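You operate a simulated robot arm through the tools that you are given. There is no shell and no other tool. Be economical: measure what you need, move in short steps, check, and stop when the job is done.

The job below is to be done with a simulated robot arm. You get a single attempt, and the scene is never put back.

JOB
Fill the basin to the blue band, wash the dirty blue pad in it, then drain it.
Fine: put the pad back and leave the red lever on CLOSED.

It is judged by the outcome, as a careful person would: the job done as asked, and still so three seconds after it is handed in. It fails if anything else is knocked over, pushed out of place, dropped, spilled or broken.

ROBOT AND FRAMES
A 6-joint arm with a fingered hand, hanging from a carriage that runs on a gantry, over the field with the corners [-0.117, 0.481], [-0.152, -2.019], [1.328, -2.04], [1.363, 0.46] (x, y) and turns from -263 to 425 degrees about z. Base frame: it is fixed where the carriage stands at the start and does not move with it; the origin is on the floor, on the carriage's upright axis, x ahead of it, y to its left, z up. Units: m, degrees, N and s.
With the tool pointing down near the work surface it reaches from about 0.1 to 0.48 m from the robot's upright axis, wherever it stands. Its first joint turns from -166.0 to 166.0 degrees. Places, roughly: blue lever [0.7, 0.4, 1.2]; red lever [0.5, 0.2, 0.9]; steel basin [0.6, 0.3, 0.9]. Payload 3.7 kg.
The tool frame sits at the grasp point between the pads (the TCP): z along the fingers, y along the line on which they close. The tips reach 0.026 m beyond it. The gripper opens to 0.156 m. The gripper's body begins 0.073 m behind the TCP. The gripper is a hand of 4 fingers: y runs from the thumb to the fingers, the wrist lies at [0, 0, -0.239] in the tool frame.
Orientation is that of the tool frame in the base frame, as a unit quaternion [w, x, y, z]. With the fingers straight down and closing along the base's y, the tool's x points along the base's -x, its y along +y and its z along -z.

CONTROLS
- The arm moves only by the tool move_arm. Its argument "motion" is a list of rows, each a list of 6 numbers: the shift along the tool's x, y, z in units of 200 mm (1.0 is 200 mm), then the turn, a rotation vector about the tool's x, y, z in units of 120 degrees (1.0 is 120 degrees). In form: [[x, y, z, ax, ay, az], ...]. A call has 1 to 20 rows; each row is the pose to reach, as a shift and turn from the pose commanded when the call began, along the tool's axes at that moment. A call with a number of a shift or a turn outside -1 to 1 is refused whole. Each row takes 0.2 s and may step no farther than 0.05 m and 8.6 degrees from the row before; otherwise, the whole call is refused. A pose out of reach is approached as far as the arm can. The call stops where the force on the tool passes 50 N (or 10 N more than at its start, if that is more) or the arm is blocked; 0.2 s more then pass. In this call time passes only in rows, and 0.2 s behind the last. It gives the time, the measured TCP pose, the force on the tool (base axes), the opening and the grip force at its end, in the units of the frame above (readings bear some noise), with the torque about the TCP (base axes, N m) and any sound that the robot's microphone picked up.
- Cameras (640 x 400 px; columns grow to the right, rows downward): "scene" is now at [0.252, 0.0392, 1.6807]; the picture's right is [0.61, -0.79, 0.00], its down [-0.70, -0.54, -0.46] and it looks along [0.36, 0.28, -0.89] (base axes); focal length 268 px, centre (320, 200). "wrist" rides on the gripper at [0.058, -0.058, -0.091] in the tool frame; the picture's right is [0.71, 0.71, 0.00], its down [-0.53, 0.53, -0.67] and it looks along [-0.47, 0.47, 0.74] (tool axes); focal length 265 px, centre (320, 200). There is no depth. A picture from a camera that has moved, and an enlarged one, comes with that camera's place and axes in the base frame and with its lens.
- grab_frame(camera): a new picture of that camera. No time passes.
- lift_body(by): slides the trunk up (or, below 0, down) by that many m; the arm and the scene camera ride with it, the base frame stays. It gives what a move gives, with no picture.
- drive_base(legs): drives the robot by 1 to 6 legs, each [ahead, left, turn to the left] in m, m and degrees, along the robot's own axes; the way and the turn of a leg run together, so that a leg with both is an arc; at most 1.5 m and 180 degrees a leg. The arm and the cameras ride along, it lands a little off, and it stops where it bumps. It keeps to its track: a leg is cut to what the track allows. It gives what a move gives.
- move_fingers(finger1, finger2, finger3, thumb_bend): sets how far each is bent, from 0 (flat) to 1 (curled in); at 0.3 the hand is open as for a grip, at 0.7 the pads meet at the TCP. One left out holds its place. A second passes; each finger stops where it meets its share of the squeeze, and holds until it gets a number again. It is the only way to open and close the hand. It gives what a move gives, with no picture; readings hold the bend of each and the force on the fingers (four entries, about 0 where the hand has none), thumb and palm.
- head_to(pan, tilt): turns the head with the scene camera to pan (to the left, within 155 degrees either way) and tilt (down, from -29 to 69), counted from straight ahead of the robot. It gives what a move gives.
- zoom(camera, box): a new picture of the part [left, top, right, bottom] of that camera's present view, enlarged. No time passes.
- job_done(): hands the job in; it is judged then, once.

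Go step by step. Nothing tells you exact positions but the pictures and the camera data: compare them with the known pose of the tool, close in by small moves and look again before you grip or let go. The budget is 120 turns and 98 pictures, counting those below and the enlarged ones. Unless the task says otherwise, let go and move clear before handing in, and close with one line.

The tools are called by a JSON object that holds its "fn" and its "kwargs". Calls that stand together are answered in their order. move_arm: Moves the arm, as the interface text tells. Its arguments: {"type":"object","properties":{"motion":{"type":"array"}},"required":["motion"]} The other tools are called the same way: lift_body (by) slides the trunk up or down; move_fingers (finger1, finger2, finger3, thumb_bend) moves the fingers one by one; drive_base (legs) drives the base; head_to (pan, tilt) turns the head that bears the scene camera; grab_frame (camera) takes a picture; zoom (camera, box) takes an enlarged picture of a part of a camera's view; job_done () hands the job in.

At the start:

```text
time_s: 0.0
ee_pos: [0.4324, 0.0793, 1.0017]
tcp_rot: [-0.001, 0.0, 1.0, 0.0]
contact_force: [0.0, -0.1, 0.0]
ft_torque: [0.02, -0.01, 0.0]
opening: 0.1558
grip_force: 0.0
shape: jaw
bend: [0.3, 0.3, 0.3, 0.3]
finger forces: [0.0, 0.0, 0.0, 0.0, 0.0, 0.0]
trunk travel left (down, up): [-0.525, 0.154]
robot x, y, heading: [0.003, -0.0035, -0.2]
head pan, tilt: [37.7, 62.8]
```

scene: 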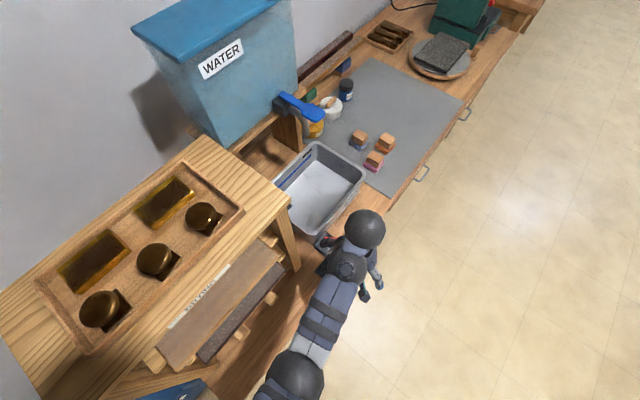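
wrist: 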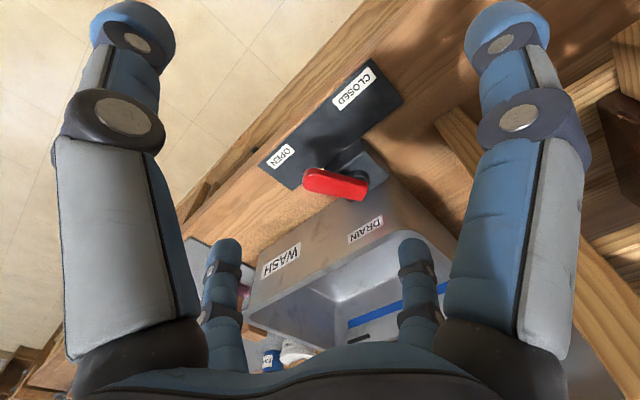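

The basin sits under the blue tank lever, with the red drain lever beneath the hand. I need closer views to find the pad and the lever states.

{"fn": "zoom", "kwargs": {"camera": "scene", "box": [240, 60, 440, 185]}}

{"fn": "zoom", "kwargs": {"camera": "wrist", "box": [180, 40, 480, 380]}}

{"fn": "zoom", "kwargs": {"camera": "scene", "box": [0, 180, 320, 400]}}

```text
3.20 times, centred on (340, 122) of scene
camera zoom: at [0.252, 0.0392, 1.6807], right [0.61, -0.79, 0.0], down [-0.7, -0.54, -0.46], along [0.36, 0.28, -0.89], focal length 859 px, centre (256, 448)
```

zoom: 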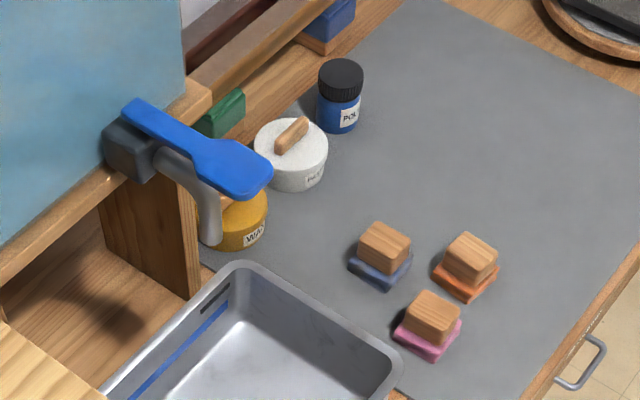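

```text
1.18 times, centred on (330, 210) of wrist
camera zoom: at [0.373, 0.0216, 1.0919], right [-0.71, 0.71, 0.0], down [0.53, 0.53, 0.67], along [0.47, 0.47, -0.74], focal length 312 px, centre (308, 188)
```

zoom: 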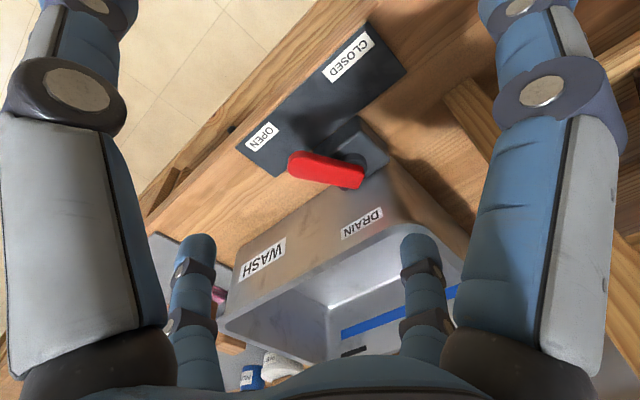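

```text
1.82 times, centred on (160, 290) of scene
camera zoom: at [0.252, 0.0392, 1.6807], right [0.61, -0.79, 0.0], down [-0.7, -0.54, -0.46], along [0.36, 0.28, -0.89], focal length 488 px, centre (611, 36)
```

zoom: 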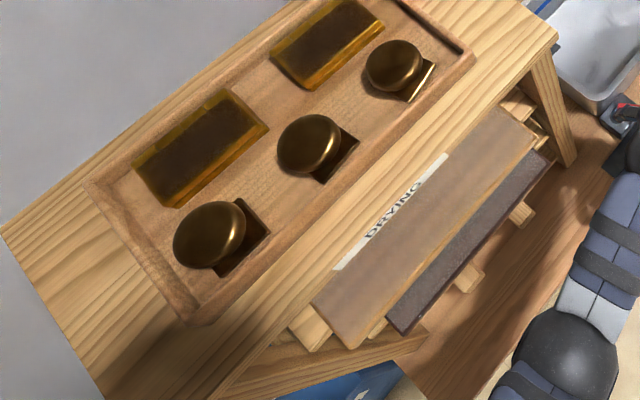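

The bench seems to run along x, with its front edge at y≈0.09 and the wall at +y. I'll back off from the bench to get a clear frontal view.

{"fn": "drive_base", "kwargs": {"legs": [[0, -0.35, 0], [0.35, 0, 0]]}}

{"fn": "head_to", "kwargs": {"pan": 85, "tilt": 50}}

{"fn": "grab_frame", "kwargs": {"camera": "scene"}}

{"fn": "grab_frame", "kwargs": {"camera": "wrist"}}

```text
time_s: 4.1
ee_pos: [0.7825, -0.2523, 0.9999]
tcp_rot: [0.0, -0.007, 1.0, 0.0]
contact_force: [0.4, 0.1, -0.4]
ft_torque: [-0.01, -0.02, 0.03]
opening: 0.156
grip_force: 0.1
shape: jaw
bend: [0.3, 0.3, 0.3, 0.3]
finger forces: [0.0, 0.0, 0.0, 0.0, 0.1, 0.0]
trunk travel left (down, up): [-0.525, 0.154]
robot x, y, heading: [0.3543, -0.3395, 1.0]
head pan, tilt: [37.7, 62.8]
```

```text
time_s: 5.3
ee_pos: [0.7827, -0.2532, 1.0001]
tcp_rot: [0.001, -0.007, 1.0, -0.001]
contact_force: [0.4, -0.1, -0.3]
ft_torque: [-0.01, -0.01, 0.01]
opening: 0.1556
grip_force: 0.0
shape: jaw
bend: [0.3, 0.3, 0.3, 0.3]
finger forces: [0.1, 0.0, 0.0, 0.0, 0.1, 0.1]
trunk travel left (down, up): [-0.525, 0.154]
robot x, y, heading: [0.3532, -0.3368, 0.6]
head pan, tilt: [85.0, 50.0]
```

```text
92 pictures are left
camera scene: at [0.5597, -0.259, 1.6965], right [1.0, -0.07, 0.0], down [-0.06, -0.76, -0.64], along [0.05, 0.64, -0.77], focal length 268 px, centre (320, 200)
```

scene: 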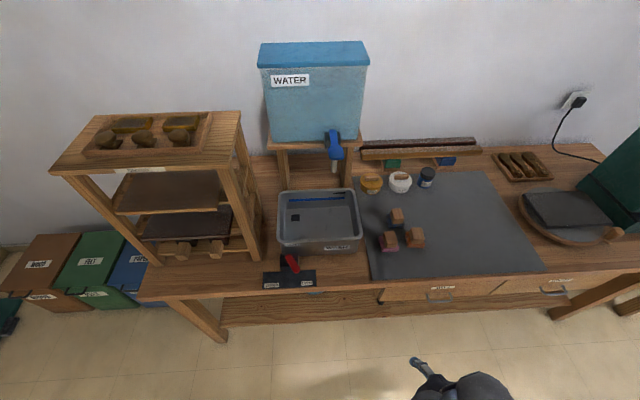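

```text
91 pictures are left
camera wrist: at [0.7246, -0.3124, 1.0918], right [-0.72, 0.7, 0.0], down [0.52, 0.53, 0.67], along [0.47, 0.48, -0.74], focal length 265 px, centre (320, 200)
```

wrist: 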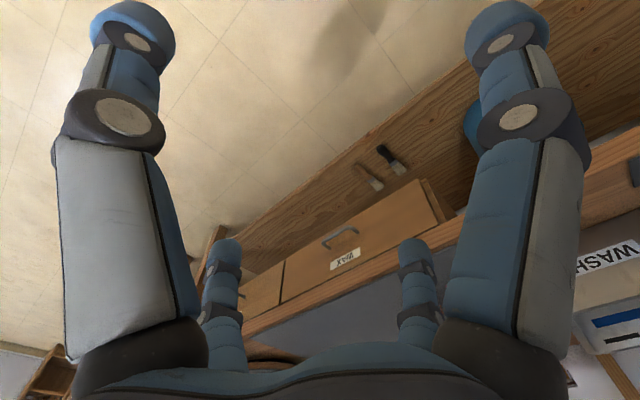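

Now I have a clear frontal view; zooming on the key areas.

{"fn": "zoom", "kwargs": {"camera": "scene", "box": [250, 120, 450, 300]}}

{"fn": "zoom", "kwargs": {"camera": "scene", "box": [255, 180, 345, 300]}}

{"fn": "zoom", "kwargs": {"camera": "scene", "box": [260, 120, 380, 195]}}

{"fn": "zoom", "kwargs": {"camera": "scene", "box": [360, 190, 450, 260]}}

```text
2.22 times, centred on (350, 210) of scene
camera zoom: at [0.5597, -0.259, 1.6965], right [1.0, -0.07, 0.0], down [-0.06, -0.76, -0.64], along [0.05, 0.64, -0.77], focal length 596 px, centre (253, 178)
```

zoom: 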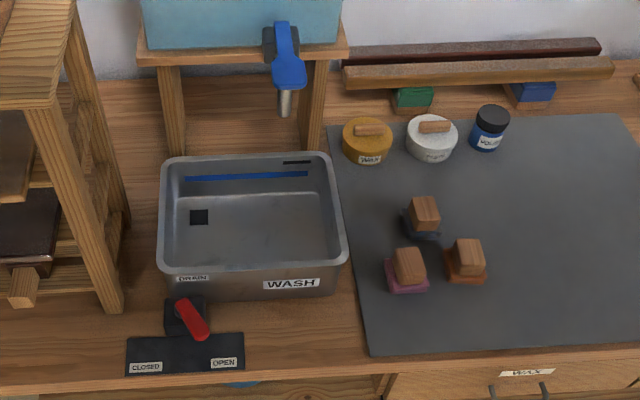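

```text
3.33 times, centred on (300, 240) of scene
camera zoom: at [0.5597, -0.259, 1.6965], right [1.0, -0.07, 0.0], down [-0.06, -0.76, -0.64], along [0.05, 0.64, -0.77], focal length 895 px, centre (387, 67)
```

zoom: 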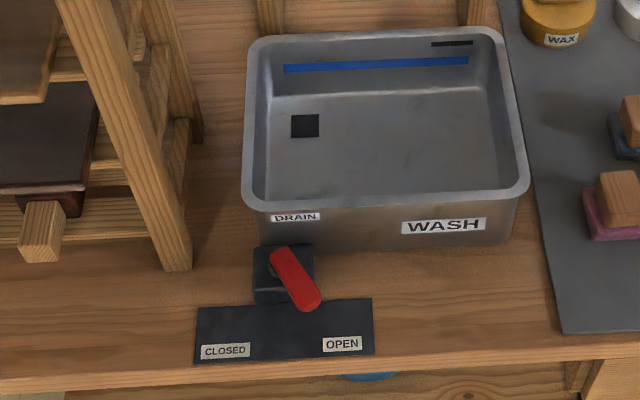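

```text
5.33 times, centred on (320, 158) of scene
camera zoom: at [0.5597, -0.259, 1.6965], right [1.0, -0.07, 0.0], down [-0.06, -0.76, -0.64], along [0.05, 0.64, -0.77], focal length 1431 px, centre (320, 427)
```

zoom: 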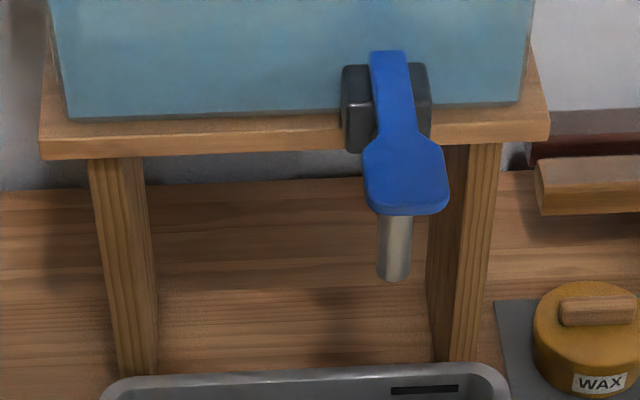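

```text
5.71 times, centred on (405, 225) of scene
camera zoom: at [0.5597, -0.259, 1.6965], right [1.0, -0.07, 0.0], down [-0.06, -0.76, -0.64], along [0.05, 0.64, -0.77], focal length 1534 px, centre (-166, 57)
```

zoom: 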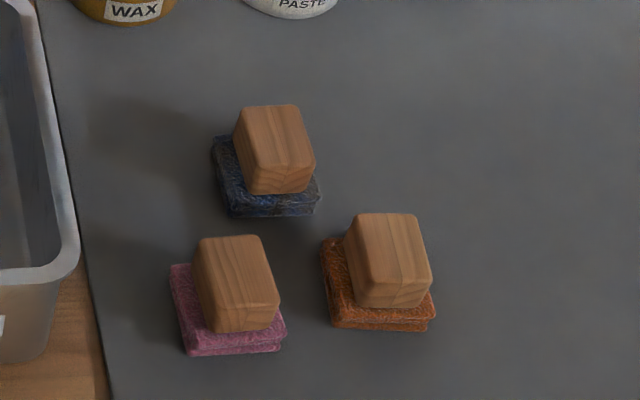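

The drain lever reads OPEN now, pointing front-right from a pivot near (0.49, 0.20). The blue pad handle is near (0.913, 0.347, 0.845), and the tap paddle tip is near (0.656, 0.36, 1.16). I'll check the hand's closed shape out here in free space.

{"fn": "move_fingers", "kwargs": {"finger1": 0.7, "finger2": 0.7, "finger3": 0.7, "thumb_bend": 0.7}}

{"fn": "grab_frame", "kwargs": {"camera": "wrist"}}

{"fn": "head_to", "kwargs": {"pan": 15, "tilt": 60}}

{"fn": "grab_frame", "kwargs": {"camera": "scene"}}

```text
time_s: 6.3
ee_pos: [0.782, -0.2536, 0.9993]
tcp_rot: [0.0, -0.007, 1.0, 0.0]
contact_force: [-1.1, 0.2, -0.6]
ft_torque: [0.03, 0.0, 0.01]
opening: 0.0
grip_force: 0.0
shape: fingers
bend: [0.69, 0.69, 0.69, 0.69]
finger forces: [0.0, 0.0, 0.0, 0.0, 0.1, 0.1]
trunk travel left (down, up): [-0.525, 0.154]
robot x, y, heading: [0.348, -0.3382, 1.0]
head pan, tilt: [85.0, 50.0]
```

```text
86 pictures are left
camera wrist: at [0.7246, -0.3123, 1.0918], right [-0.72, 0.7, 0.0], down [0.52, 0.53, 0.67], along [0.47, 0.48, -0.74], focal length 265 px, centre (320, 200)
```

wrist: 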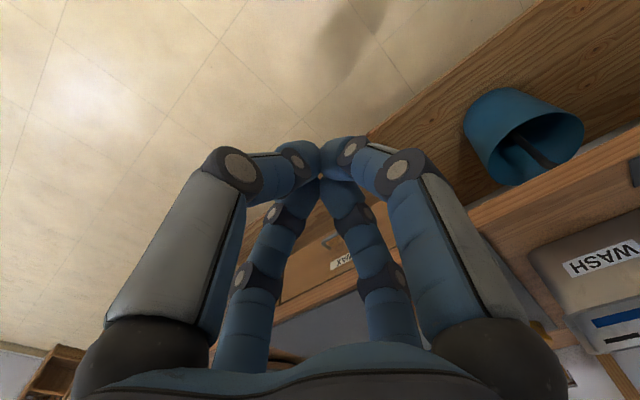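

```text
time_s: 7.7
ee_pos: [0.783, -0.2529, 1.0]
tcp_rot: [0.0, -0.007, 1.0, 0.0]
contact_force: [-0.1, 0.6, -0.5]
ft_torque: [0.0, 0.01, -0.03]
opening: 0.0001
grip_force: 0.1
shape: fingers
bend: [0.69, 0.69, 0.69, 0.69]
finger forces: [0.0, 0.0, 0.1, 0.0, 0.0, 0.0]
trunk travel left (down, up): [-0.525, 0.154]
robot x, y, heading: [0.3483, -0.3383, 0.5]
head pan, tilt: [15.0, 60.0]
```

```text
85 pictures are left
camera scene: at [0.6181, -0.3176, 1.684], right [0.27, -0.96, 0.0], down [-0.83, -0.24, -0.5], along [0.48, 0.14, -0.87], focal length 268 px, centre (320, 200)
```

scene: 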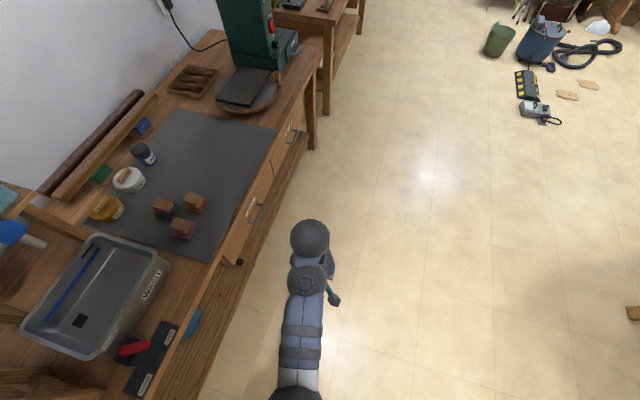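

The hand is a symmetric four-finger claw that closes to a point. I'll turn to face the bench so the arm reaches straight in from the front.

{"fn": "drive_base", "kwargs": {"legs": [[0.3, 0, 0], [0, 0, 89.5]]}}

{"fn": "head_to", "kwargs": {"pan": 15, "tilt": 60}}

{"fn": "grab_frame", "kwargs": {"camera": "scene"}}

{"fn": "grab_frame", "kwargs": {"camera": "wrist"}}

```text
time_s: 13.5
ee_pos: [0.5751, 0.0963, 1.0001]
tcp_rot: [0.0, -0.705, 0.709, 0.0]
contact_force: [-0.2, -0.1, -0.3]
ft_torque: [-0.02, -0.05, 0.01]
opening: 0.0
grip_force: 0.0
shape: fingers
bend: [0.69, 0.69, 0.69, 0.69]
finger forces: [0.0, 0.0, 0.0, 0.0, 0.1, 0.0]
trunk travel left (down, up): [-0.525, 0.154]
robot x, y, heading: [0.6518, -0.333, 89.8]
head pan, tilt: [15.0, 60.0]
```

```text
time_s: 14.1
ee_pos: [0.574, 0.0964, 1.0005]
tcp_rot: [0.0, -0.706, 0.709, 0.0]
contact_force: [0.7, 0.9, 0.5]
ft_torque: [-0.01, 0.0, -0.01]
opening: 0.0
grip_force: 0.0
shape: fingers
bend: [0.69, 0.69, 0.69, 0.69]
finger forces: [0.1, 0.1, 0.0, 0.1, 0.0, 0.1]
trunk travel left (down, up): [-0.525, 0.154]
robot x, y, heading: [0.6479, -0.3368, 89.7]
head pan, tilt: [15.0, 60.0]
```

```text
84 pictures are left
camera scene: at [0.6388, -0.0702, 1.6839], right [0.97, 0.25, 0.0], down [0.22, -0.84, -0.5], along [-0.13, 0.48, -0.87], focal length 268 px, centre (320, 200)
```

scene: 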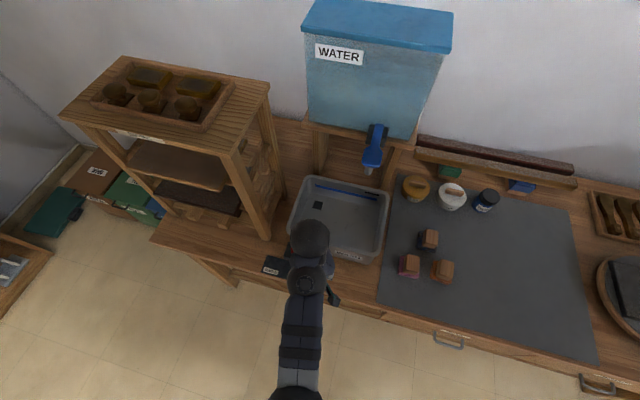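

```text
83 pictures are left
camera wrist: at [0.6318, 0.0381, 1.0917], right [-0.71, -0.7, 0.0], down [-0.52, 0.53, 0.67], along [-0.47, 0.47, -0.74], focal length 265 px, centre (320, 200)
```

wrist: 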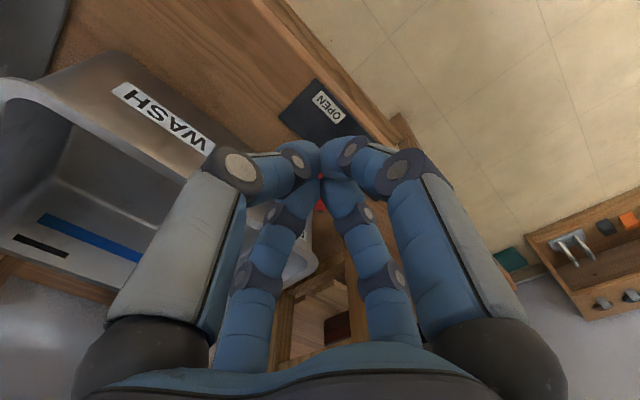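

The fingers hide the lever. I'll shift the hand +x to expose it to both cameras.

{"fn": "move_arm", "kwargs": {"motion": [[0, -0.2, 0, 0, 0, 0], [0, -0.4, 0, 0, 0, 0], [0, -0.5, 0, 0, 0, 0]]}}

{"fn": "zoom", "kwargs": {"camera": "scene", "box": [230, 170, 390, 290]}}

{"fn": "grab_frame", "kwargs": {"camera": "wrist"}}

```text
time_s: 14.9
ee_pos: [0.6743, 0.0977, 0.9989]
tcp_rot: [0.001, -0.706, 0.708, 0.0]
contact_force: [-0.3, 0.6, -0.4]
ft_torque: [-0.01, 0.01, 0.03]
opening: 0.0
grip_force: 0.0
shape: fingers
bend: [0.69, 0.69, 0.69, 0.69]
finger forces: [0.0, 0.0, 0.0, 0.0, 0.0, 0.0]
trunk travel left (down, up): [-0.525, 0.154]
robot x, y, heading: [0.6542, -0.3365, 89.8]
head pan, tilt: [15.0, 60.0]
```

```text
3.33 times, centred on (310, 230) of scene
camera zoom: at [0.6387, -0.0701, 1.684], right [0.97, 0.25, 0.0], down [0.22, -0.84, -0.5], along [-0.13, 0.48, -0.87], focal length 895 px, centre (353, 100)
```

zoom: 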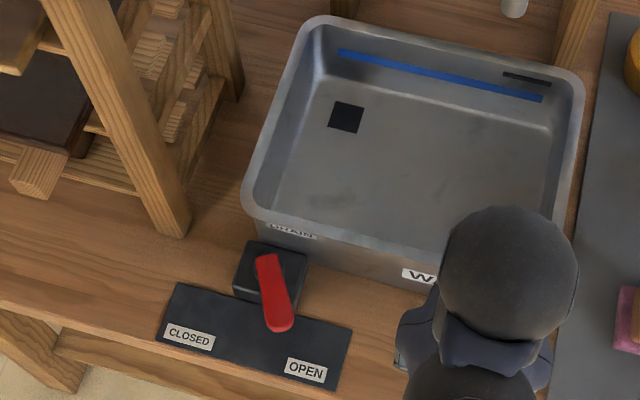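

```text
81 pictures are left
camera wrist: at [0.7318, 0.039, 1.0909], right [-0.71, -0.7, 0.0], down [-0.52, 0.53, 0.67], along [-0.47, 0.47, -0.74], focal length 265 px, centre (320, 200)
```

wrist: 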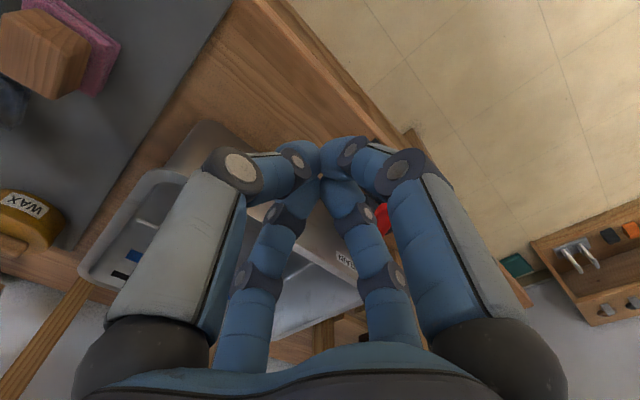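

Two views agree on the lever pivot ≈(0.481, 0.195) and tip ≈(0.511, 0.145, 0.85). I'll place the closed claw to its right and lower.

{"fn": "move_arm", "kwargs": {"motion": [[-0.08, 0.2, 0, 0, 0, 0], [-0.16, 0.4, 0, 0, 0, 0], [-0.24, 0.55, 0, 0, 0, 0], [-0.24, 0.55, 0.2, 0, 0, 0], [-0.24, 0.55, 0.4, 0, 0, 0], [-0.24, 0.55, 0.55, 0, 0, 0]]}}

{"fn": "zoom", "kwargs": {"camera": "scene", "box": [230, 170, 390, 290]}}

{"fn": "grab_frame", "kwargs": {"camera": "wrist"}}

```text
time_s: 16.3
ee_pos: [0.5669, 0.1424, 0.8889]
tcp_rot: [0.0, -0.705, 0.709, 0.0]
contact_force: [0.0, 0.5, 0.3]
ft_torque: [0.02, -0.03, 0.0]
opening: 0.0001
grip_force: 0.0
shape: fingers
bend: [0.69, 0.69, 0.69, 0.69]
finger forces: [0.0, 0.1, 0.0, 0.0, 0.0, 0.0]
trunk travel left (down, up): [-0.525, 0.154]
robot x, y, heading: [0.6497, -0.3351, 89.6]
head pan, tilt: [15.0, 60.0]
```

```text
3.33 times, centred on (310, 230) of scene
camera zoom: at [0.6388, -0.0702, 1.684], right [0.97, 0.25, 0.0], down [0.22, -0.84, -0.5], along [-0.13, 0.48, -0.87], focal length 895 px, centre (353, 100)
```

zoom: 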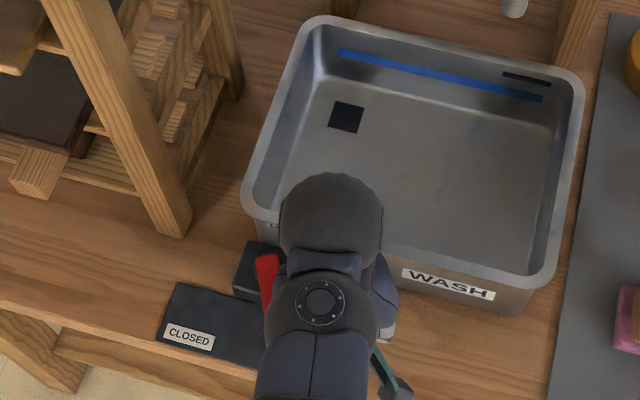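

```text
79 pictures are left
camera wrist: at [0.6227, 0.0845, 0.9796], right [-0.71, -0.7, 0.0], down [-0.52, 0.53, 0.67], along [-0.47, 0.47, -0.74], focal length 265 px, centre (320, 200)
```

wrist: 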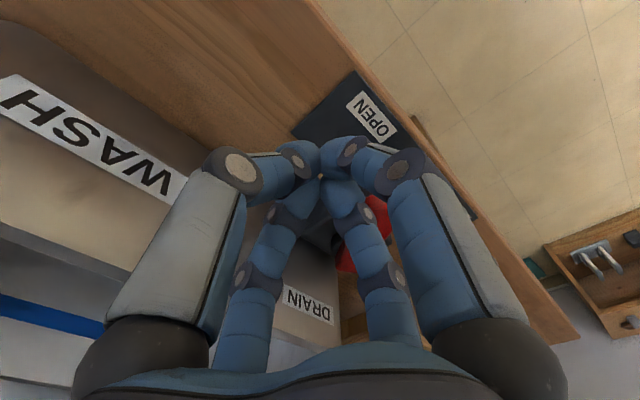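

The projection matches the lever exactly. I'll lower and sweep toward CLOSED.

{"fn": "move_arm", "kwargs": {"motion": [[0, 0, 0.135, 0, 0, 0], [0, 0.1, 0.135, 0, 0, 0], [0, 0.15, 0.135, 0, 0, 0], [0, 0.2, 0.135, 0, 0, 0], [0, 0.25, 0.135, 0, 0, 0], [0, 0.3, 0.135, 0, 0, 0], [0, 0.35, 0.135, 0, 0, 0], [0, 0.4, 0.135, 0, 0, 0], [0.01, 0.45, 0.135, 0, 0, 0]]}}

{"fn": "zoom", "kwargs": {"camera": "scene", "box": [230, 170, 390, 290]}}

{"fn": "grab_frame", "kwargs": {"camera": "wrist"}}

```text
time_s: 18.3
ee_pos: [0.4844, 0.1322, 0.8716]
tcp_rot: [0.001, -0.705, 0.709, -0.002]
contact_force: [3.1, -2.6, 3.2]
ft_torque: [0.01, 0.06, 0.05]
opening: 0.0
grip_force: 4.2
shape: fingers
bend: [0.68, 0.7, 0.69, 0.69]
finger forces: [0.0, 8.5, 0.0, 0.0, 0.0, 0.0]
out of reach, approached as far as the arm can: row 5, 6, 7, 8, 9
trunk travel left (down, up): [-0.525, 0.154]
robot x, y, heading: [0.6509, -0.3342, 89.6]
head pan, tilt: [15.0, 60.0]
```

```text
3.33 times, centred on (310, 230) of scene
camera zoom: at [0.6391, -0.0703, 1.6839], right [0.97, 0.25, 0.0], down [0.22, -0.84, -0.5], along [-0.13, 0.48, -0.87], focal length 895 px, centre (353, 100)
```

zoom: 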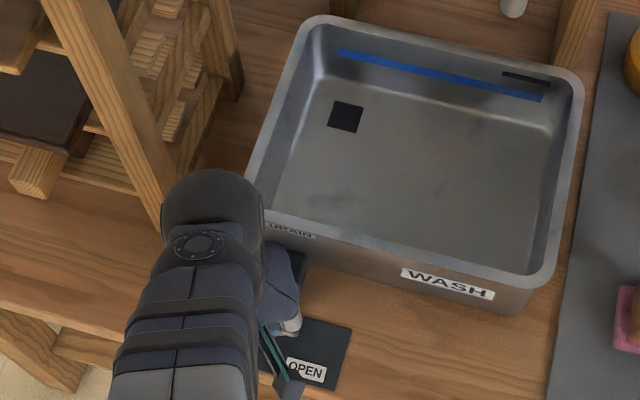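

```text
77 pictures are left
camera wrist: at [0.5419, 0.0735, 0.9636], right [-0.71, -0.7, 0.0], down [-0.52, 0.53, 0.67], along [-0.47, 0.47, -0.75], focal length 265 px, centre (320, 200)
```

wrist: 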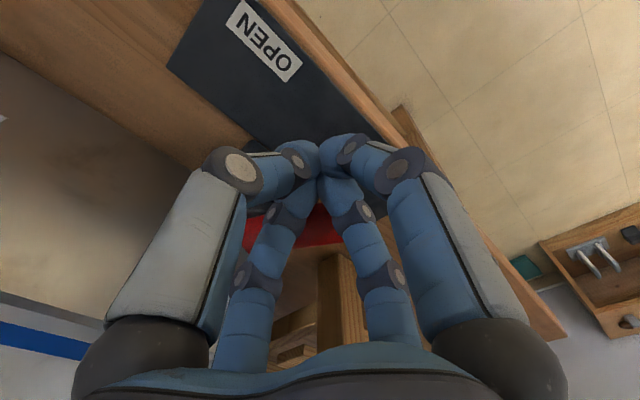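

The lever has swung past centre but the arm ran out of reach. I'll finish the sweep by driving the base left a little.

{"fn": "drive_base", "kwargs": {"legs": [[0, 0.022, 0]]}}

{"fn": "grab_frame", "kwargs": {"camera": "wrist"}}

```text
time_s: 19.1
ee_pos: [0.4683, 0.1323, 0.8711]
tcp_rot: [0.001, -0.704, 0.71, -0.003]
contact_force: [24.8, -11.8, 21.5]
ft_torque: [0.38, -0.27, -0.47]
opening: 0.0033
grip_force: 19.0
shape: fingers
bend: [0.67, 0.71, 0.69, 0.67]
finger forces: [0.0, 15.3, 22.5, 0.0, 0.0, 0.0]
trunk travel left (down, up): [-0.525, 0.154]
robot x, y, heading: [0.6306, -0.3333, 89.7]
head pan, tilt: [15.0, 60.0]
```

```text
76 pictures are left
camera wrist: at [0.5248, 0.0728, 0.9632], right [-0.71, -0.7, 0.0], down [-0.53, 0.53, 0.66], along [-0.46, 0.47, -0.75], focal length 265 px, centre (320, 200)
```

wrist: 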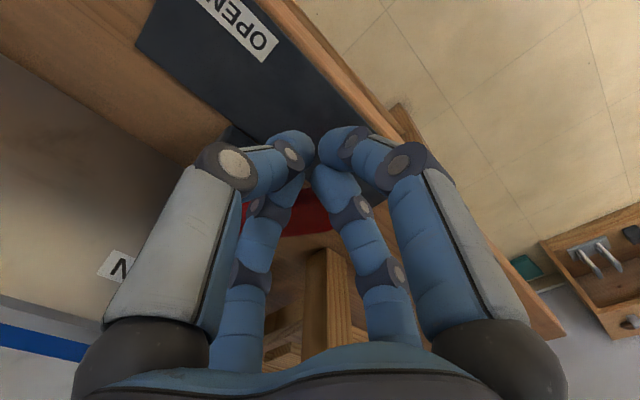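

Force rose to ~25 N, so the lever may be at its stop. I'll back off and raise to look.

{"fn": "drive_base", "kwargs": {"legs": [[0, -0.06, 0]]}}

{"fn": "lift_body", "kwargs": {"by": 0.12}}

{"fn": "drive_base", "kwargs": {"legs": [[0, -0.12, 0]]}}

{"fn": "grab_frame", "kwargs": {"camera": "scene"}}

{"fn": "zoom", "kwargs": {"camera": "scene", "box": [180, 180, 340, 300]}}

```text
time_s: 20.1
ee_pos: [0.5238, 0.1325, 0.8713]
tcp_rot: [0.0, -0.704, 0.71, 0.0]
contact_force: [0.1, 0.6, 0.4]
ft_torque: [0.02, 0.0, 0.01]
opening: 0.0002
grip_force: 0.0
shape: fingers
bend: [0.68, 0.69, 0.69, 0.7]
finger forces: [0.1, 0.0, 0.1, 0.1, 0.0, 0.1]
trunk travel left (down, up): [-0.525, 0.154]
robot x, y, heading: [0.6926, -0.3319, 89.5]
head pan, tilt: [15.0, 60.0]
```

```text
time_s: 21.6
ee_pos: [0.5234, 0.1324, 0.9909]
tcp_rot: [0.0, -0.705, 0.71, -0.001]
contact_force: [0.2, 0.0, 1.0]
ft_torque: [-0.01, 0.0, 0.0]
opening: 0.0
grip_force: 0.0
shape: fingers
bend: [0.68, 0.69, 0.69, 0.7]
finger forces: [0.1, 0.0, 0.1, 0.0, 0.0, 0.0]
trunk travel left (down, up): [-0.645, 0.034]
robot x, y, heading: [0.6917, -0.3372, 89.8]
head pan, tilt: [15.0, 60.0]
```

```text
time_s: 22.8
ee_pos: [0.6459, 0.1329, 0.9913]
tcp_rot: [0.0, -0.704, 0.71, -0.002]
contact_force: [0.1, -0.7, 0.4]
ft_torque: [0.0, -0.01, -0.02]
opening: 0.0
grip_force: 0.0
shape: fingers
bend: [0.68, 0.69, 0.69, 0.7]
finger forces: [0.0, 0.1, 0.1, 0.0, 0.1, 0.0]
trunk travel left (down, up): [-0.645, 0.034]
robot x, y, heading: [0.8144, -0.3378, 89.8]
head pan, tilt: [15.0, 60.0]
```

```text
75 pictures are left
camera scene: at [0.7996, -0.0711, 1.8039], right [0.97, 0.25, 0.0], down [0.22, -0.84, -0.5], along [-0.13, 0.48, -0.87], focal length 268 px, centre (320, 200)
```

scene: 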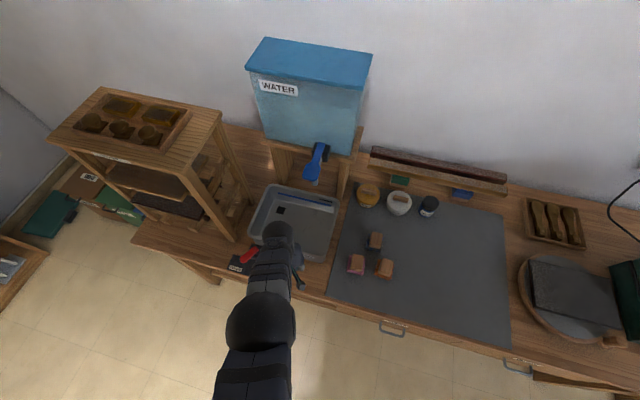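

```text
3.33 times, centred on (260, 240) of scene
camera zoom: at [0.7996, -0.0711, 1.8039], right [0.97, 0.25, 0.0], down [0.22, -0.84, -0.5], along [-0.13, 0.48, -0.87], focal length 895 px, centre (520, 67)
```

zoom: 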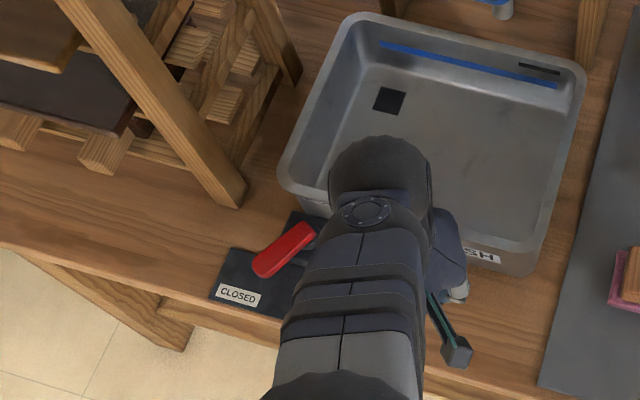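

The red lever now points at CLOSED. Next is the tap: I'll raise the hand clear above the paddle height before approaching.

{"fn": "move_arm", "kwargs": {"motion": [[0.1, -0.1, -0.15, 0, 0, 0], [0.2, -0.2, -0.3, 0, 0, 0], [0.3, -0.3, -0.5, 0, 0, 0], [0.4, -0.35, -0.7, 0, 0, 0], [0.45, -0.35, -0.9, 0, 0, 0], [0.45, -0.35, -1.0, 0, 0, 0]]}}

{"fn": "move_arm", "kwargs": {"motion": [[0, 0, -0.2, 0, 0, 0], [0, 0, -0.3, 0, 0, 0]]}}

{"fn": "zoom", "kwargs": {"camera": "scene", "box": [190, 120, 390, 290]}}

```text
time_s: 24.2
ee_pos: [0.7088, 0.0707, 1.1221]
tcp_rot: [-0.001, -0.705, 0.709, -0.001]
contact_force: [-0.7, -0.3, -0.1]
ft_torque: [0.0, 0.0, -0.02]
opening: 0.0
grip_force: 0.1
shape: fingers
bend: [0.68, 0.69, 0.69, 0.7]
finger forces: [0.0, 0.0, 0.0, 0.0, 0.0, 0.1]
out of reach, approached as far as the arm can: row 1, 4, 5, 6
trunk travel left (down, up): [-0.645, 0.034]
robot x, y, heading: [0.8128, -0.3364, 89.6]
head pan, tilt: [15.0, 60.0]
```

```text
time_s: 24.8
ee_pos: [0.6996, 0.0988, 1.1399]
tcp_rot: [0.0, -0.705, 0.71, -0.001]
contact_force: [-0.6, 0.0, -0.2]
ft_torque: [0.04, 0.03, -0.02]
opening: 0.0
grip_force: 0.1
shape: fingers
bend: [0.68, 0.69, 0.69, 0.7]
finger forces: [0.1, 0.1, 0.0, 0.0, 0.0, 0.0]
out of reach, approached as far as the arm can: row 1, 2
trunk travel left (down, up): [-0.645, 0.034]
robot x, y, heading: [0.815, -0.3369, 89.7]
head pan, tilt: [15.0, 60.0]
```

```text
2.35 times, centred on (290, 205) of scene
camera zoom: at [0.7996, -0.071, 1.804], right [0.97, 0.25, 0.0], down [0.22, -0.84, -0.5], along [-0.13, 0.48, -0.87], focal length 632 px, centre (391, 188)
```

zoom: 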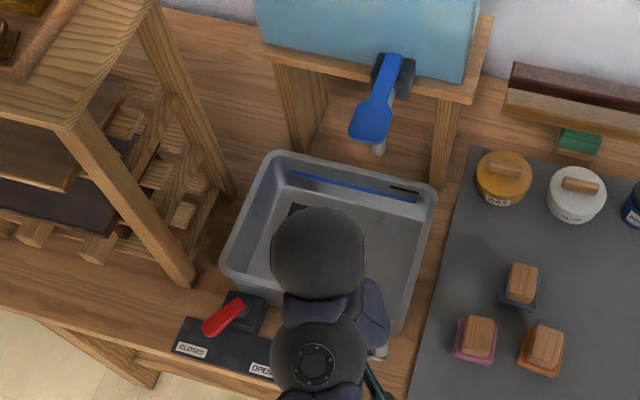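

Straight down, the arm tops out near z=1.14, so I'll tilt the tool 45° toward the tap to gain height and press with the fingertips.

{"fn": "move_arm", "kwargs": {"motion": [[0, 0, 0.1, 0, -0.07, 0], [0, 0, 0.1, 0, -0.14, 0], [0, 0, 0.1, 0, -0.21, 0], [0, 0, 0.1, 0, -0.28, 0], [0, 0, 0.1, 0, -0.35, 0], [0, 0, 0.1, 0, -0.42, 0]]}}

{"fn": "lift_body", "kwargs": {"by": 0.03}}

{"fn": "grab_frame", "kwargs": {"camera": "wrist"}}

```text
time_s: 26.2
ee_pos: [0.7137, 0.0702, 1.2225]
tcp_rot: [0.297, -0.64, 0.644, 0.295]
contact_force: [-0.1, -0.3, 0.5]
ft_torque: [-0.04, 0.01, 0.01]
opening: 0.0001
grip_force: 0.1
shape: fingers
bend: [0.68, 0.69, 0.69, 0.7]
finger forces: [0.0, 0.0, 0.0, 0.0, 0.1, 0.1]
out of reach, approached as far as the arm can: row 4, 5, 6
trunk travel left (down, up): [-0.645, 0.034]
robot x, y, heading: [0.8124, -0.3372, 89.6]
head pan, tilt: [15.0, 60.0]
```

```text
time_s: 27.0
ee_pos: [0.7135, 0.0705, 1.2512]
tcp_rot: [0.297, -0.641, 0.644, 0.295]
contact_force: [0.3, 0.1, -0.6]
ft_torque: [0.01, 0.01, 0.0]
opening: 0.0
grip_force: 0.0
shape: fingers
bend: [0.68, 0.69, 0.69, 0.7]
finger forces: [0.0, 0.1, 0.0, 0.0, 0.0, 0.0]
trunk travel left (down, up): [-0.675, 0.004]
robot x, y, heading: [0.8164, -0.3358, 89.6]
head pan, tilt: [15.0, 60.0]
```

```text
72 pictures are left
camera wrist: at [0.77, -0.0379, 1.2679], right [-0.71, -0.46, -0.54], down [-0.53, -0.16, 0.83], along [-0.47, 0.88, -0.13], focal length 265 px, centre (320, 200)
```

wrist: 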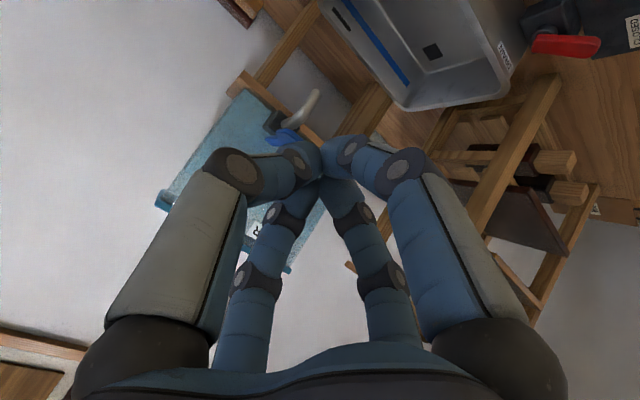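

Tool is tilted ~50°, z=1.25. I'll drive left and then forward so the tips come above the paddle, then check.

{"fn": "drive_base", "kwargs": {"legs": [[0, 0.055, 0], [0.22, 0, 0]]}}

{"fn": "head_to", "kwargs": {"pan": 40, "tilt": 60}}

{"fn": "grab_frame", "kwargs": {"camera": "scene"}}

{"fn": "grab_frame", "kwargs": {"camera": "wrist"}}

```text
time_s: 29.2
ee_pos: [0.6593, 0.2905, 1.2523]
tcp_rot: [0.296, -0.641, 0.644, 0.294]
contact_force: [0.5, 0.2, -0.5]
ft_torque: [0.03, 0.01, -0.02]
opening: 0.0001
grip_force: 0.0
shape: fingers
bend: [0.68, 0.69, 0.69, 0.7]
finger forces: [0.0, 0.1, 0.0, 0.0, 0.1, 0.0]
trunk travel left (down, up): [-0.675, 0.004]
robot x, y, heading: [0.7589, -0.1169, 89.6]
head pan, tilt: [15.0, 60.0]
```

```text
time_s: 30.1
ee_pos: [0.6598, 0.2897, 1.2518]
tcp_rot: [0.296, -0.641, 0.644, 0.294]
contact_force: [-0.1, -0.1, -0.4]
ft_torque: [0.01, -0.02, 0.01]
opening: 0.0003
grip_force: 0.0
shape: fingers
bend: [0.68, 0.69, 0.69, 0.7]
finger forces: [0.0, 0.0, 0.1, 0.0, 0.0, 0.1]
trunk travel left (down, up): [-0.675, 0.004]
robot x, y, heading: [0.7617, -0.1191, 89.9]
head pan, tilt: [40.0, 60.0]
```

```text
71 pictures are left
camera scene: at [0.7205, 0.1357, 1.8339], right [0.77, 0.64, 0.0], down [0.55, -0.67, -0.5], along [-0.32, 0.38, -0.87], focal length 268 px, centre (320, 200)
```

scene: 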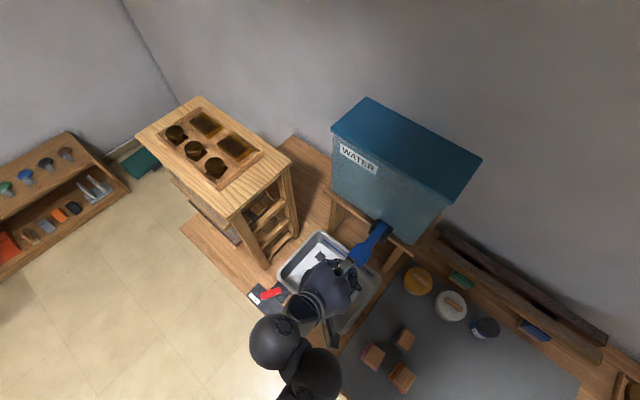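

```text
70 pictures are left
camera wrist: at [0.7165, 0.182, 1.2678], right [-0.71, -0.46, -0.54], down [-0.53, -0.16, 0.83], along [-0.47, 0.88, -0.13], focal length 265 px, centre (320, 200)
```

wrist: 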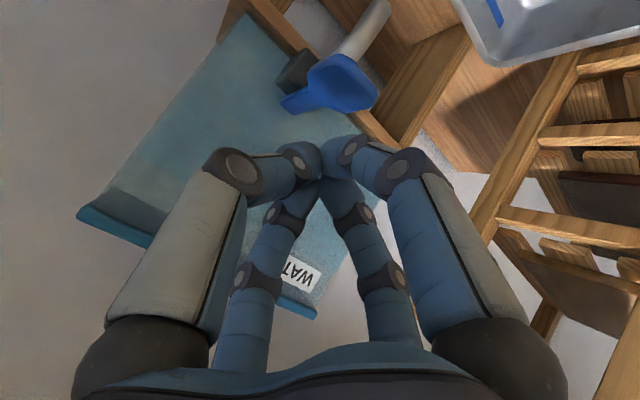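

Paddle surface confirmed at ≈(0.658, 0.36, 1.16). I'll move the tips above it and descend to just short of contact.

{"fn": "move_arm", "kwargs": {"motion": [[-0.09, 0, 0.105, 0, 0, 0], [-0.179, 0, 0.209, 0, 0, 0], [-0.103, 0, 0.274, 0, 0, 0], [-0.027, 0, 0.339, 0, 0, 0]]}}

{"fn": "grab_frame", "kwargs": {"camera": "wrist"}}

{"fn": "zoom", "kwargs": {"camera": "scene", "box": [270, 210, 430, 330]}}

```text
time_s: 31.1
ee_pos: [0.6669, 0.3307, 1.2608]
tcp_rot: [0.295, -0.642, 0.644, 0.294]
contact_force: [-0.7, 0.4, 0.6]
ft_torque: [0.0, -0.04, 0.04]
opening: 0.0001
grip_force: 0.0
shape: fingers
bend: [0.68, 0.69, 0.69, 0.7]
finger forces: [0.1, 0.0, 0.0, 0.0, 0.0, 0.1]
out of reach, approached as far as the arm can: row 1, 2, 3, 4
trunk travel left (down, up): [-0.675, 0.004]
robot x, y, heading: [0.7605, -0.1166, 89.8]
head pan, tilt: [40.0, 60.0]
```

```text
69 pictures are left
camera wrist: at [0.7234, 0.223, 1.2778], right [-0.71, -0.46, -0.54], down [-0.53, -0.16, 0.83], along [-0.47, 0.87, -0.13], focal length 265 px, centre (320, 200)
```

wrist: 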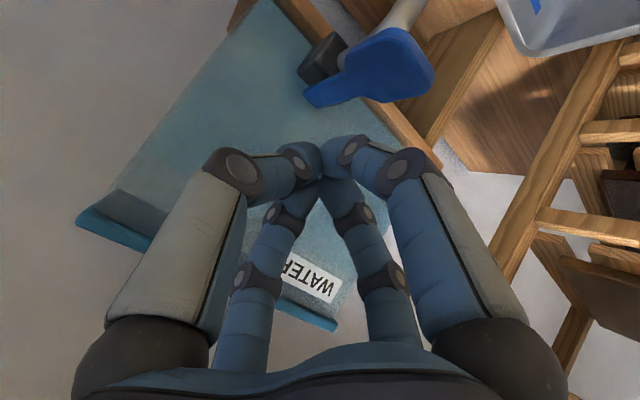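

```text
3.33 times, centred on (350, 270) of scene
camera zoom: at [0.7205, 0.1357, 1.834], right [0.77, 0.64, 0.0], down [0.55, -0.67, -0.5], along [-0.32, 0.38, -0.87], focal length 895 px, centre (220, -33)
```

zoom: 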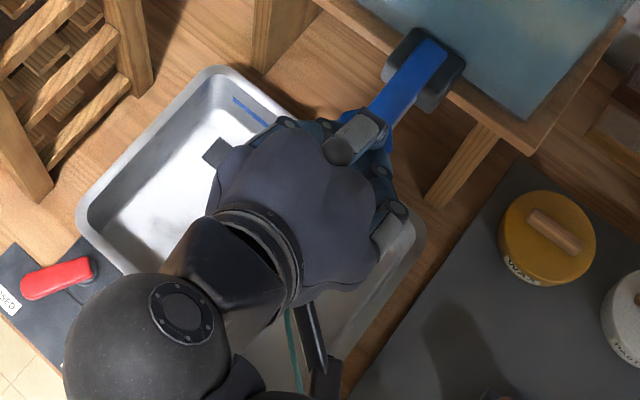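

The arm holds its posture, so I'll use the trunk for precise vertical motion: small base shift, then lower.

{"fn": "drive_base", "kwargs": {"legs": [[0.012, 0.01, 0]]}}

{"fn": "lift_body", "kwargs": {"by": -0.055}}

{"fn": "grab_frame", "kwargs": {"camera": "wrist"}}

```text
time_s: 31.9
ee_pos: [0.6563, 0.3421, 1.2618]
tcp_rot: [0.296, -0.641, 0.645, 0.294]
contact_force: [0.1, -0.1, 0.0]
ft_torque: [-0.02, 0.0, -0.01]
opening: 0.0
grip_force: 0.1
shape: fingers
bend: [0.68, 0.69, 0.69, 0.7]
finger forces: [0.0, 0.1, 0.0, 0.0, 0.1, 0.0]
trunk travel left (down, up): [-0.675, 0.004]
robot x, y, heading: [0.7514, -0.105, 89.6]
head pan, tilt: [40.0, 60.0]
```

```text
time_s: 32.8
ee_pos: [0.6572, 0.3433, 1.2075]
tcp_rot: [0.297, -0.64, 0.645, 0.294]
contact_force: [0.3, 0.4, -0.1]
ft_torque: [-0.01, 0.03, -0.01]
opening: 0.0
grip_force: 0.0
shape: fingers
bend: [0.68, 0.69, 0.69, 0.7]
finger forces: [0.0, 0.0, 0.0, 0.0, 0.0, 0.0]
trunk travel left (down, up): [-0.62, 0.059]
robot x, y, heading: [0.7521, -0.1042, 89.9]
head pan, tilt: [40.0, 60.0]
```

```text
67 pictures are left
camera wrist: at [0.7135, 0.2352, 1.2227], right [-0.71, -0.46, -0.54], down [-0.53, -0.16, 0.83], along [-0.47, 0.87, -0.13], focal length 265 px, centre (320, 200)
```

wrist: 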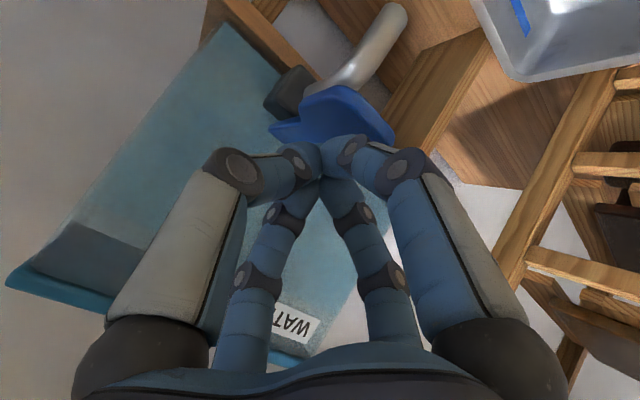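

Tips are just above the paddle. Lower in small increments and feel for contact and flow.

{"fn": "lift_body", "kwargs": {"by": -0.025}}

{"fn": "grab_frame", "kwargs": {"camera": "wrist"}}

{"fn": "zoom", "kwargs": {"camera": "scene", "box": [270, 200, 430, 330]}}

```text
time_s: 33.5
ee_pos: [0.657, 0.3438, 1.1822]
tcp_rot: [0.296, -0.641, 0.645, 0.293]
contact_force: [0.2, -0.8, 2.0]
ft_torque: [0.01, 0.0, 0.0]
opening: 0.0001
grip_force: 0.0
shape: fingers
bend: [0.69, 0.69, 0.69, 0.7]
finger forces: [0.1, 0.0, 0.1, 0.0, 0.0, 0.0]
trunk travel left (down, up): [-0.595, 0.084]
robot x, y, heading: [0.7526, -0.1027, 89.7]
head pan, tilt: [40.0, 60.0]
```

```text
66 pictures are left
camera wrist: at [0.7135, 0.2352, 1.1977], right [-0.71, -0.46, -0.54], down [-0.53, -0.16, 0.83], along [-0.47, 0.87, -0.13], focal length 265 px, centre (320, 200)
```

wrist: 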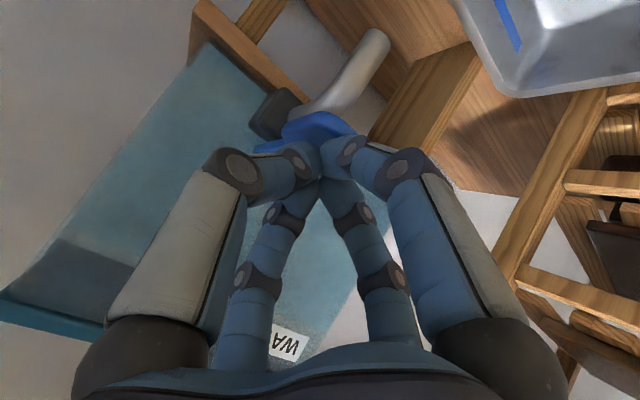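

```text
3.08 times, centred on (350, 265) of scene
camera zoom: at [0.7107, 0.1479, 1.7539], right [0.77, 0.64, 0.0], down [0.55, -0.67, -0.5], along [-0.32, 0.38, -0.87], focal length 826 px, centre (228, 0)
```

zoom: 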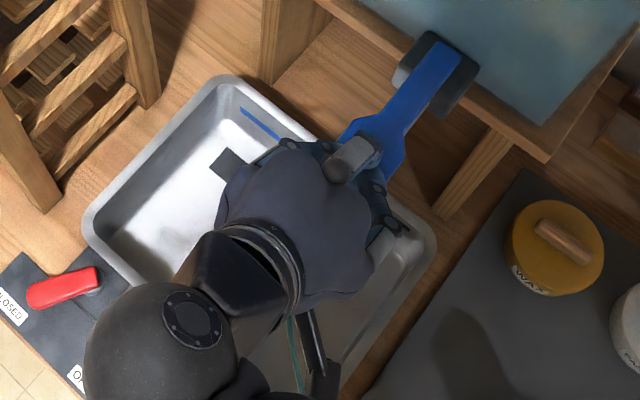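

{"fn": "lift_body", "kwargs": {"by": -0.012}}

{"fn": "zoom", "kwargs": {"camera": "wrist", "box": [200, 0, 640, 200]}}

```text
time_s: 34.1
ee_pos: [0.6574, 0.3432, 1.1702]
tcp_rot: [0.295, -0.642, 0.645, 0.293]
contact_force: [-0.1, -0.6, 2.2]
ft_torque: [0.03, -0.01, -0.02]
opening: 0.0002
grip_force: 0.1
shape: fingers
bend: [0.69, 0.69, 0.69, 0.7]
finger forces: [0.0, 0.0, 0.1, 0.1, 0.0, 0.0]
trunk travel left (down, up): [-0.583, 0.096]
robot x, y, heading: [0.7554, -0.1064, 89.6]
head pan, tilt: [40.0, 60.0]
```

```text
1.45 times, centred on (420, 100) of wrist
camera zoom: at [0.7135, 0.2353, 1.1858], right [-0.71, -0.46, -0.54], down [-0.53, -0.16, 0.83], along [-0.47, 0.87, -0.13], focal length 386 px, centre (174, 346)
```

zoom: 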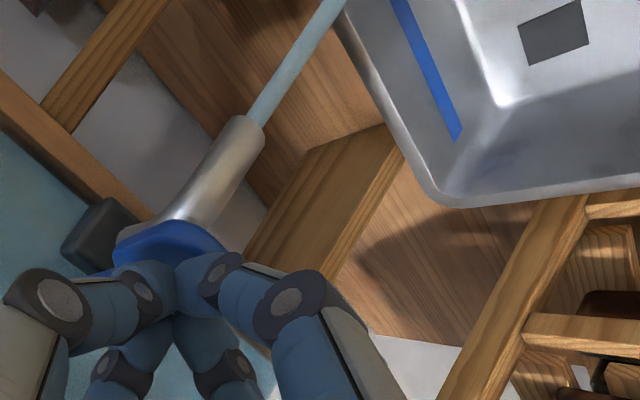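

Water is flowing with a light push. I'll hold here, pass time in small amounts, and watch the level.

{"fn": "move_arm", "kwargs": {"motion": [[0, 0, 0, 0, 0, 0], [0, 0, 0, 0, 0, 0], [0, 0, 0, 0, 0, 0], [0, 0, 0, 0, 0, 0]]}}

{"fn": "grab_frame", "kwargs": {"camera": "wrist"}}

{"fn": "zoom", "kwargs": {"camera": "scene", "box": [270, 200, 430, 330]}}

```text
time_s: 35.1
ee_pos: [0.6585, 0.3426, 1.1694]
tcp_rot: [0.295, -0.642, 0.644, 0.294]
contact_force: [0.0, 0.6, 2.1]
ft_torque: [0.01, 0.0, -0.02]
opening: 0.0001
grip_force: 0.1
shape: fingers
bend: [0.69, 0.69, 0.69, 0.7]
finger forces: [0.1, 0.1, 0.0, 0.1, 0.0, 0.0]
trunk travel left (down, up): [-0.583, 0.096]
robot x, y, heading: [0.7505, -0.1055, 89.6]
head pan, tilt: [40.0, 60.0]
```

```text
63 pictures are left
camera wrist: at [0.7135, 0.2353, 1.1857], right [-0.71, -0.46, -0.54], down [-0.53, -0.16, 0.83], along [-0.47, 0.87, -0.13], focal length 265 px, centre (320, 200)
```

wrist: 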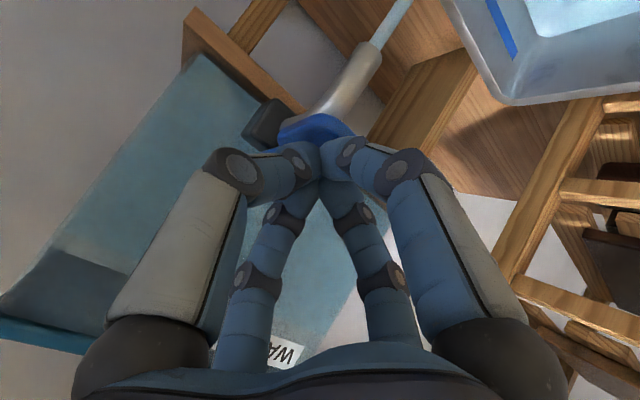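

```text
3.08 times, centred on (350, 265) of scene
camera zoom: at [0.7107, 0.148, 1.742], right [0.77, 0.64, 0.0], down [0.55, -0.67, -0.5], along [-0.32, 0.38, -0.87], focal length 826 px, centre (228, 0)
```

zoom: 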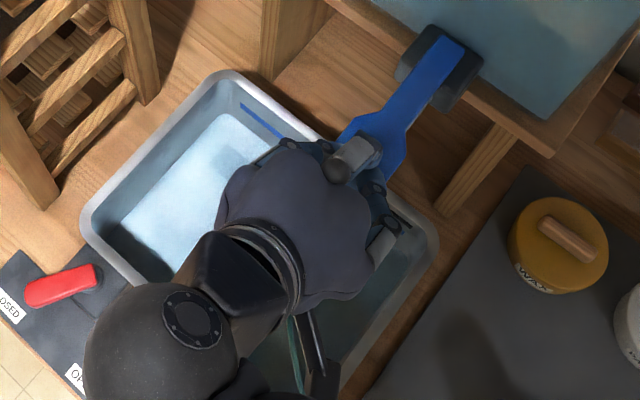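

Water is pooling (the drain is shut). Continue in one-second holds.

{"fn": "move_arm", "kwargs": {"motion": [[0, 0, 0, 0, 0, 0], [0, 0, 0, 0, 0, 0], [0, 0, 0, 0, 0, 0], [0, 0, 0, 0, 0, 0]]}}

{"fn": "zoom", "kwargs": {"camera": "scene", "box": [280, 210, 360, 280]}}

```text
time_s: 36.1
ee_pos: [0.6577, 0.3428, 1.1692]
tcp_rot: [0.296, -0.641, 0.645, 0.293]
contact_force: [0.4, 0.4, 2.5]
ft_torque: [0.03, 0.0, -0.05]
opening: 0.0001
grip_force: 0.0
shape: fingers
bend: [0.69, 0.69, 0.69, 0.7]
finger forces: [0.0, 0.0, 0.0, 0.0, 0.1, 0.0]
trunk travel left (down, up): [-0.583, 0.096]
robot x, y, heading: [0.7488, -0.1036, 90.0]
head pan, tilt: [40.0, 60.0]
```

```text
5.71 times, centred on (320, 245) of scene
camera zoom: at [0.7107, 0.148, 1.742], right [0.77, 0.64, 0.0], down [0.55, -0.67, -0.5], along [-0.32, 0.38, -0.87], focal length 1534 px, centre (320, -57)
```

zoom: 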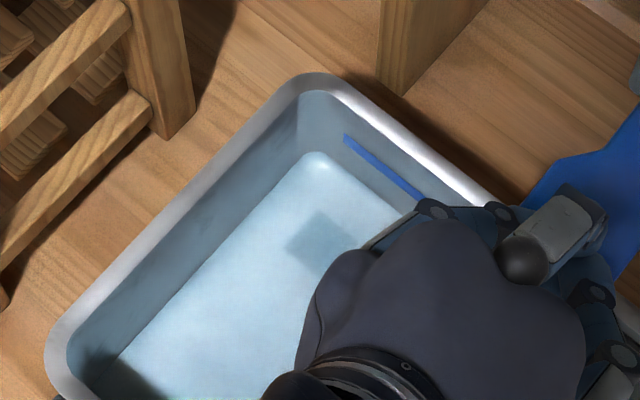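

{"fn": "zoom", "kwargs": {"camera": "wrist", "box": [440, 0, 640, 110]}}

{"fn": "zoom", "kwargs": {"camera": "scene", "box": [310, 215, 350, 240]}}

```text
3.20 times, centred on (540, 55) of wrist
camera zoom: at [0.7135, 0.2353, 1.1857], right [-0.71, -0.46, -0.54], down [-0.53, -0.16, 0.83], along [-0.47, 0.87, -0.13], focal length 849 px, centre (-384, 664)
```

zoom: 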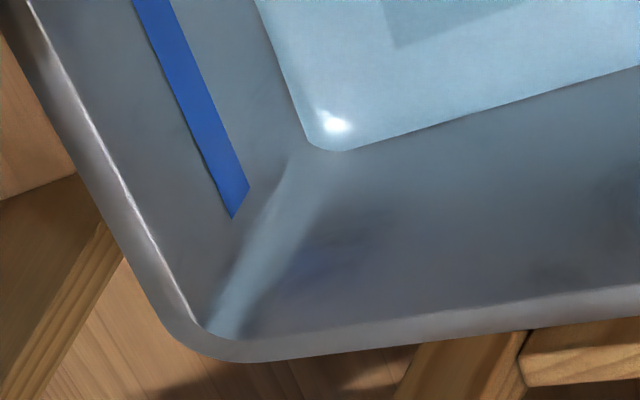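

```text
16.00 times, centred on (330, 228) of scene
camera zoom: at [0.7107, 0.148, 1.742], right [0.77, 0.64, 0.0], down [0.55, -0.67, -0.5], along [-0.32, 0.38, -0.87], focal length 4294 px, centre (160, -240)
```

zoom: 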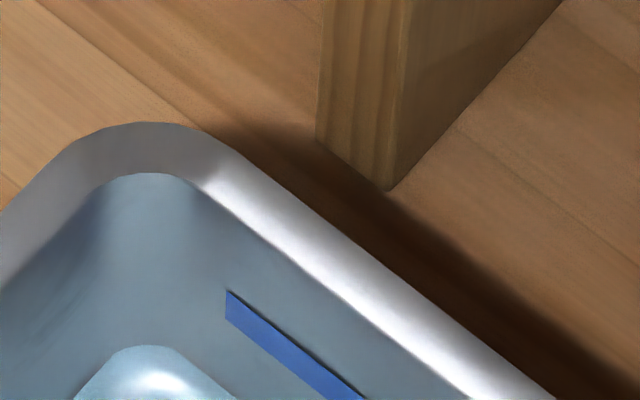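

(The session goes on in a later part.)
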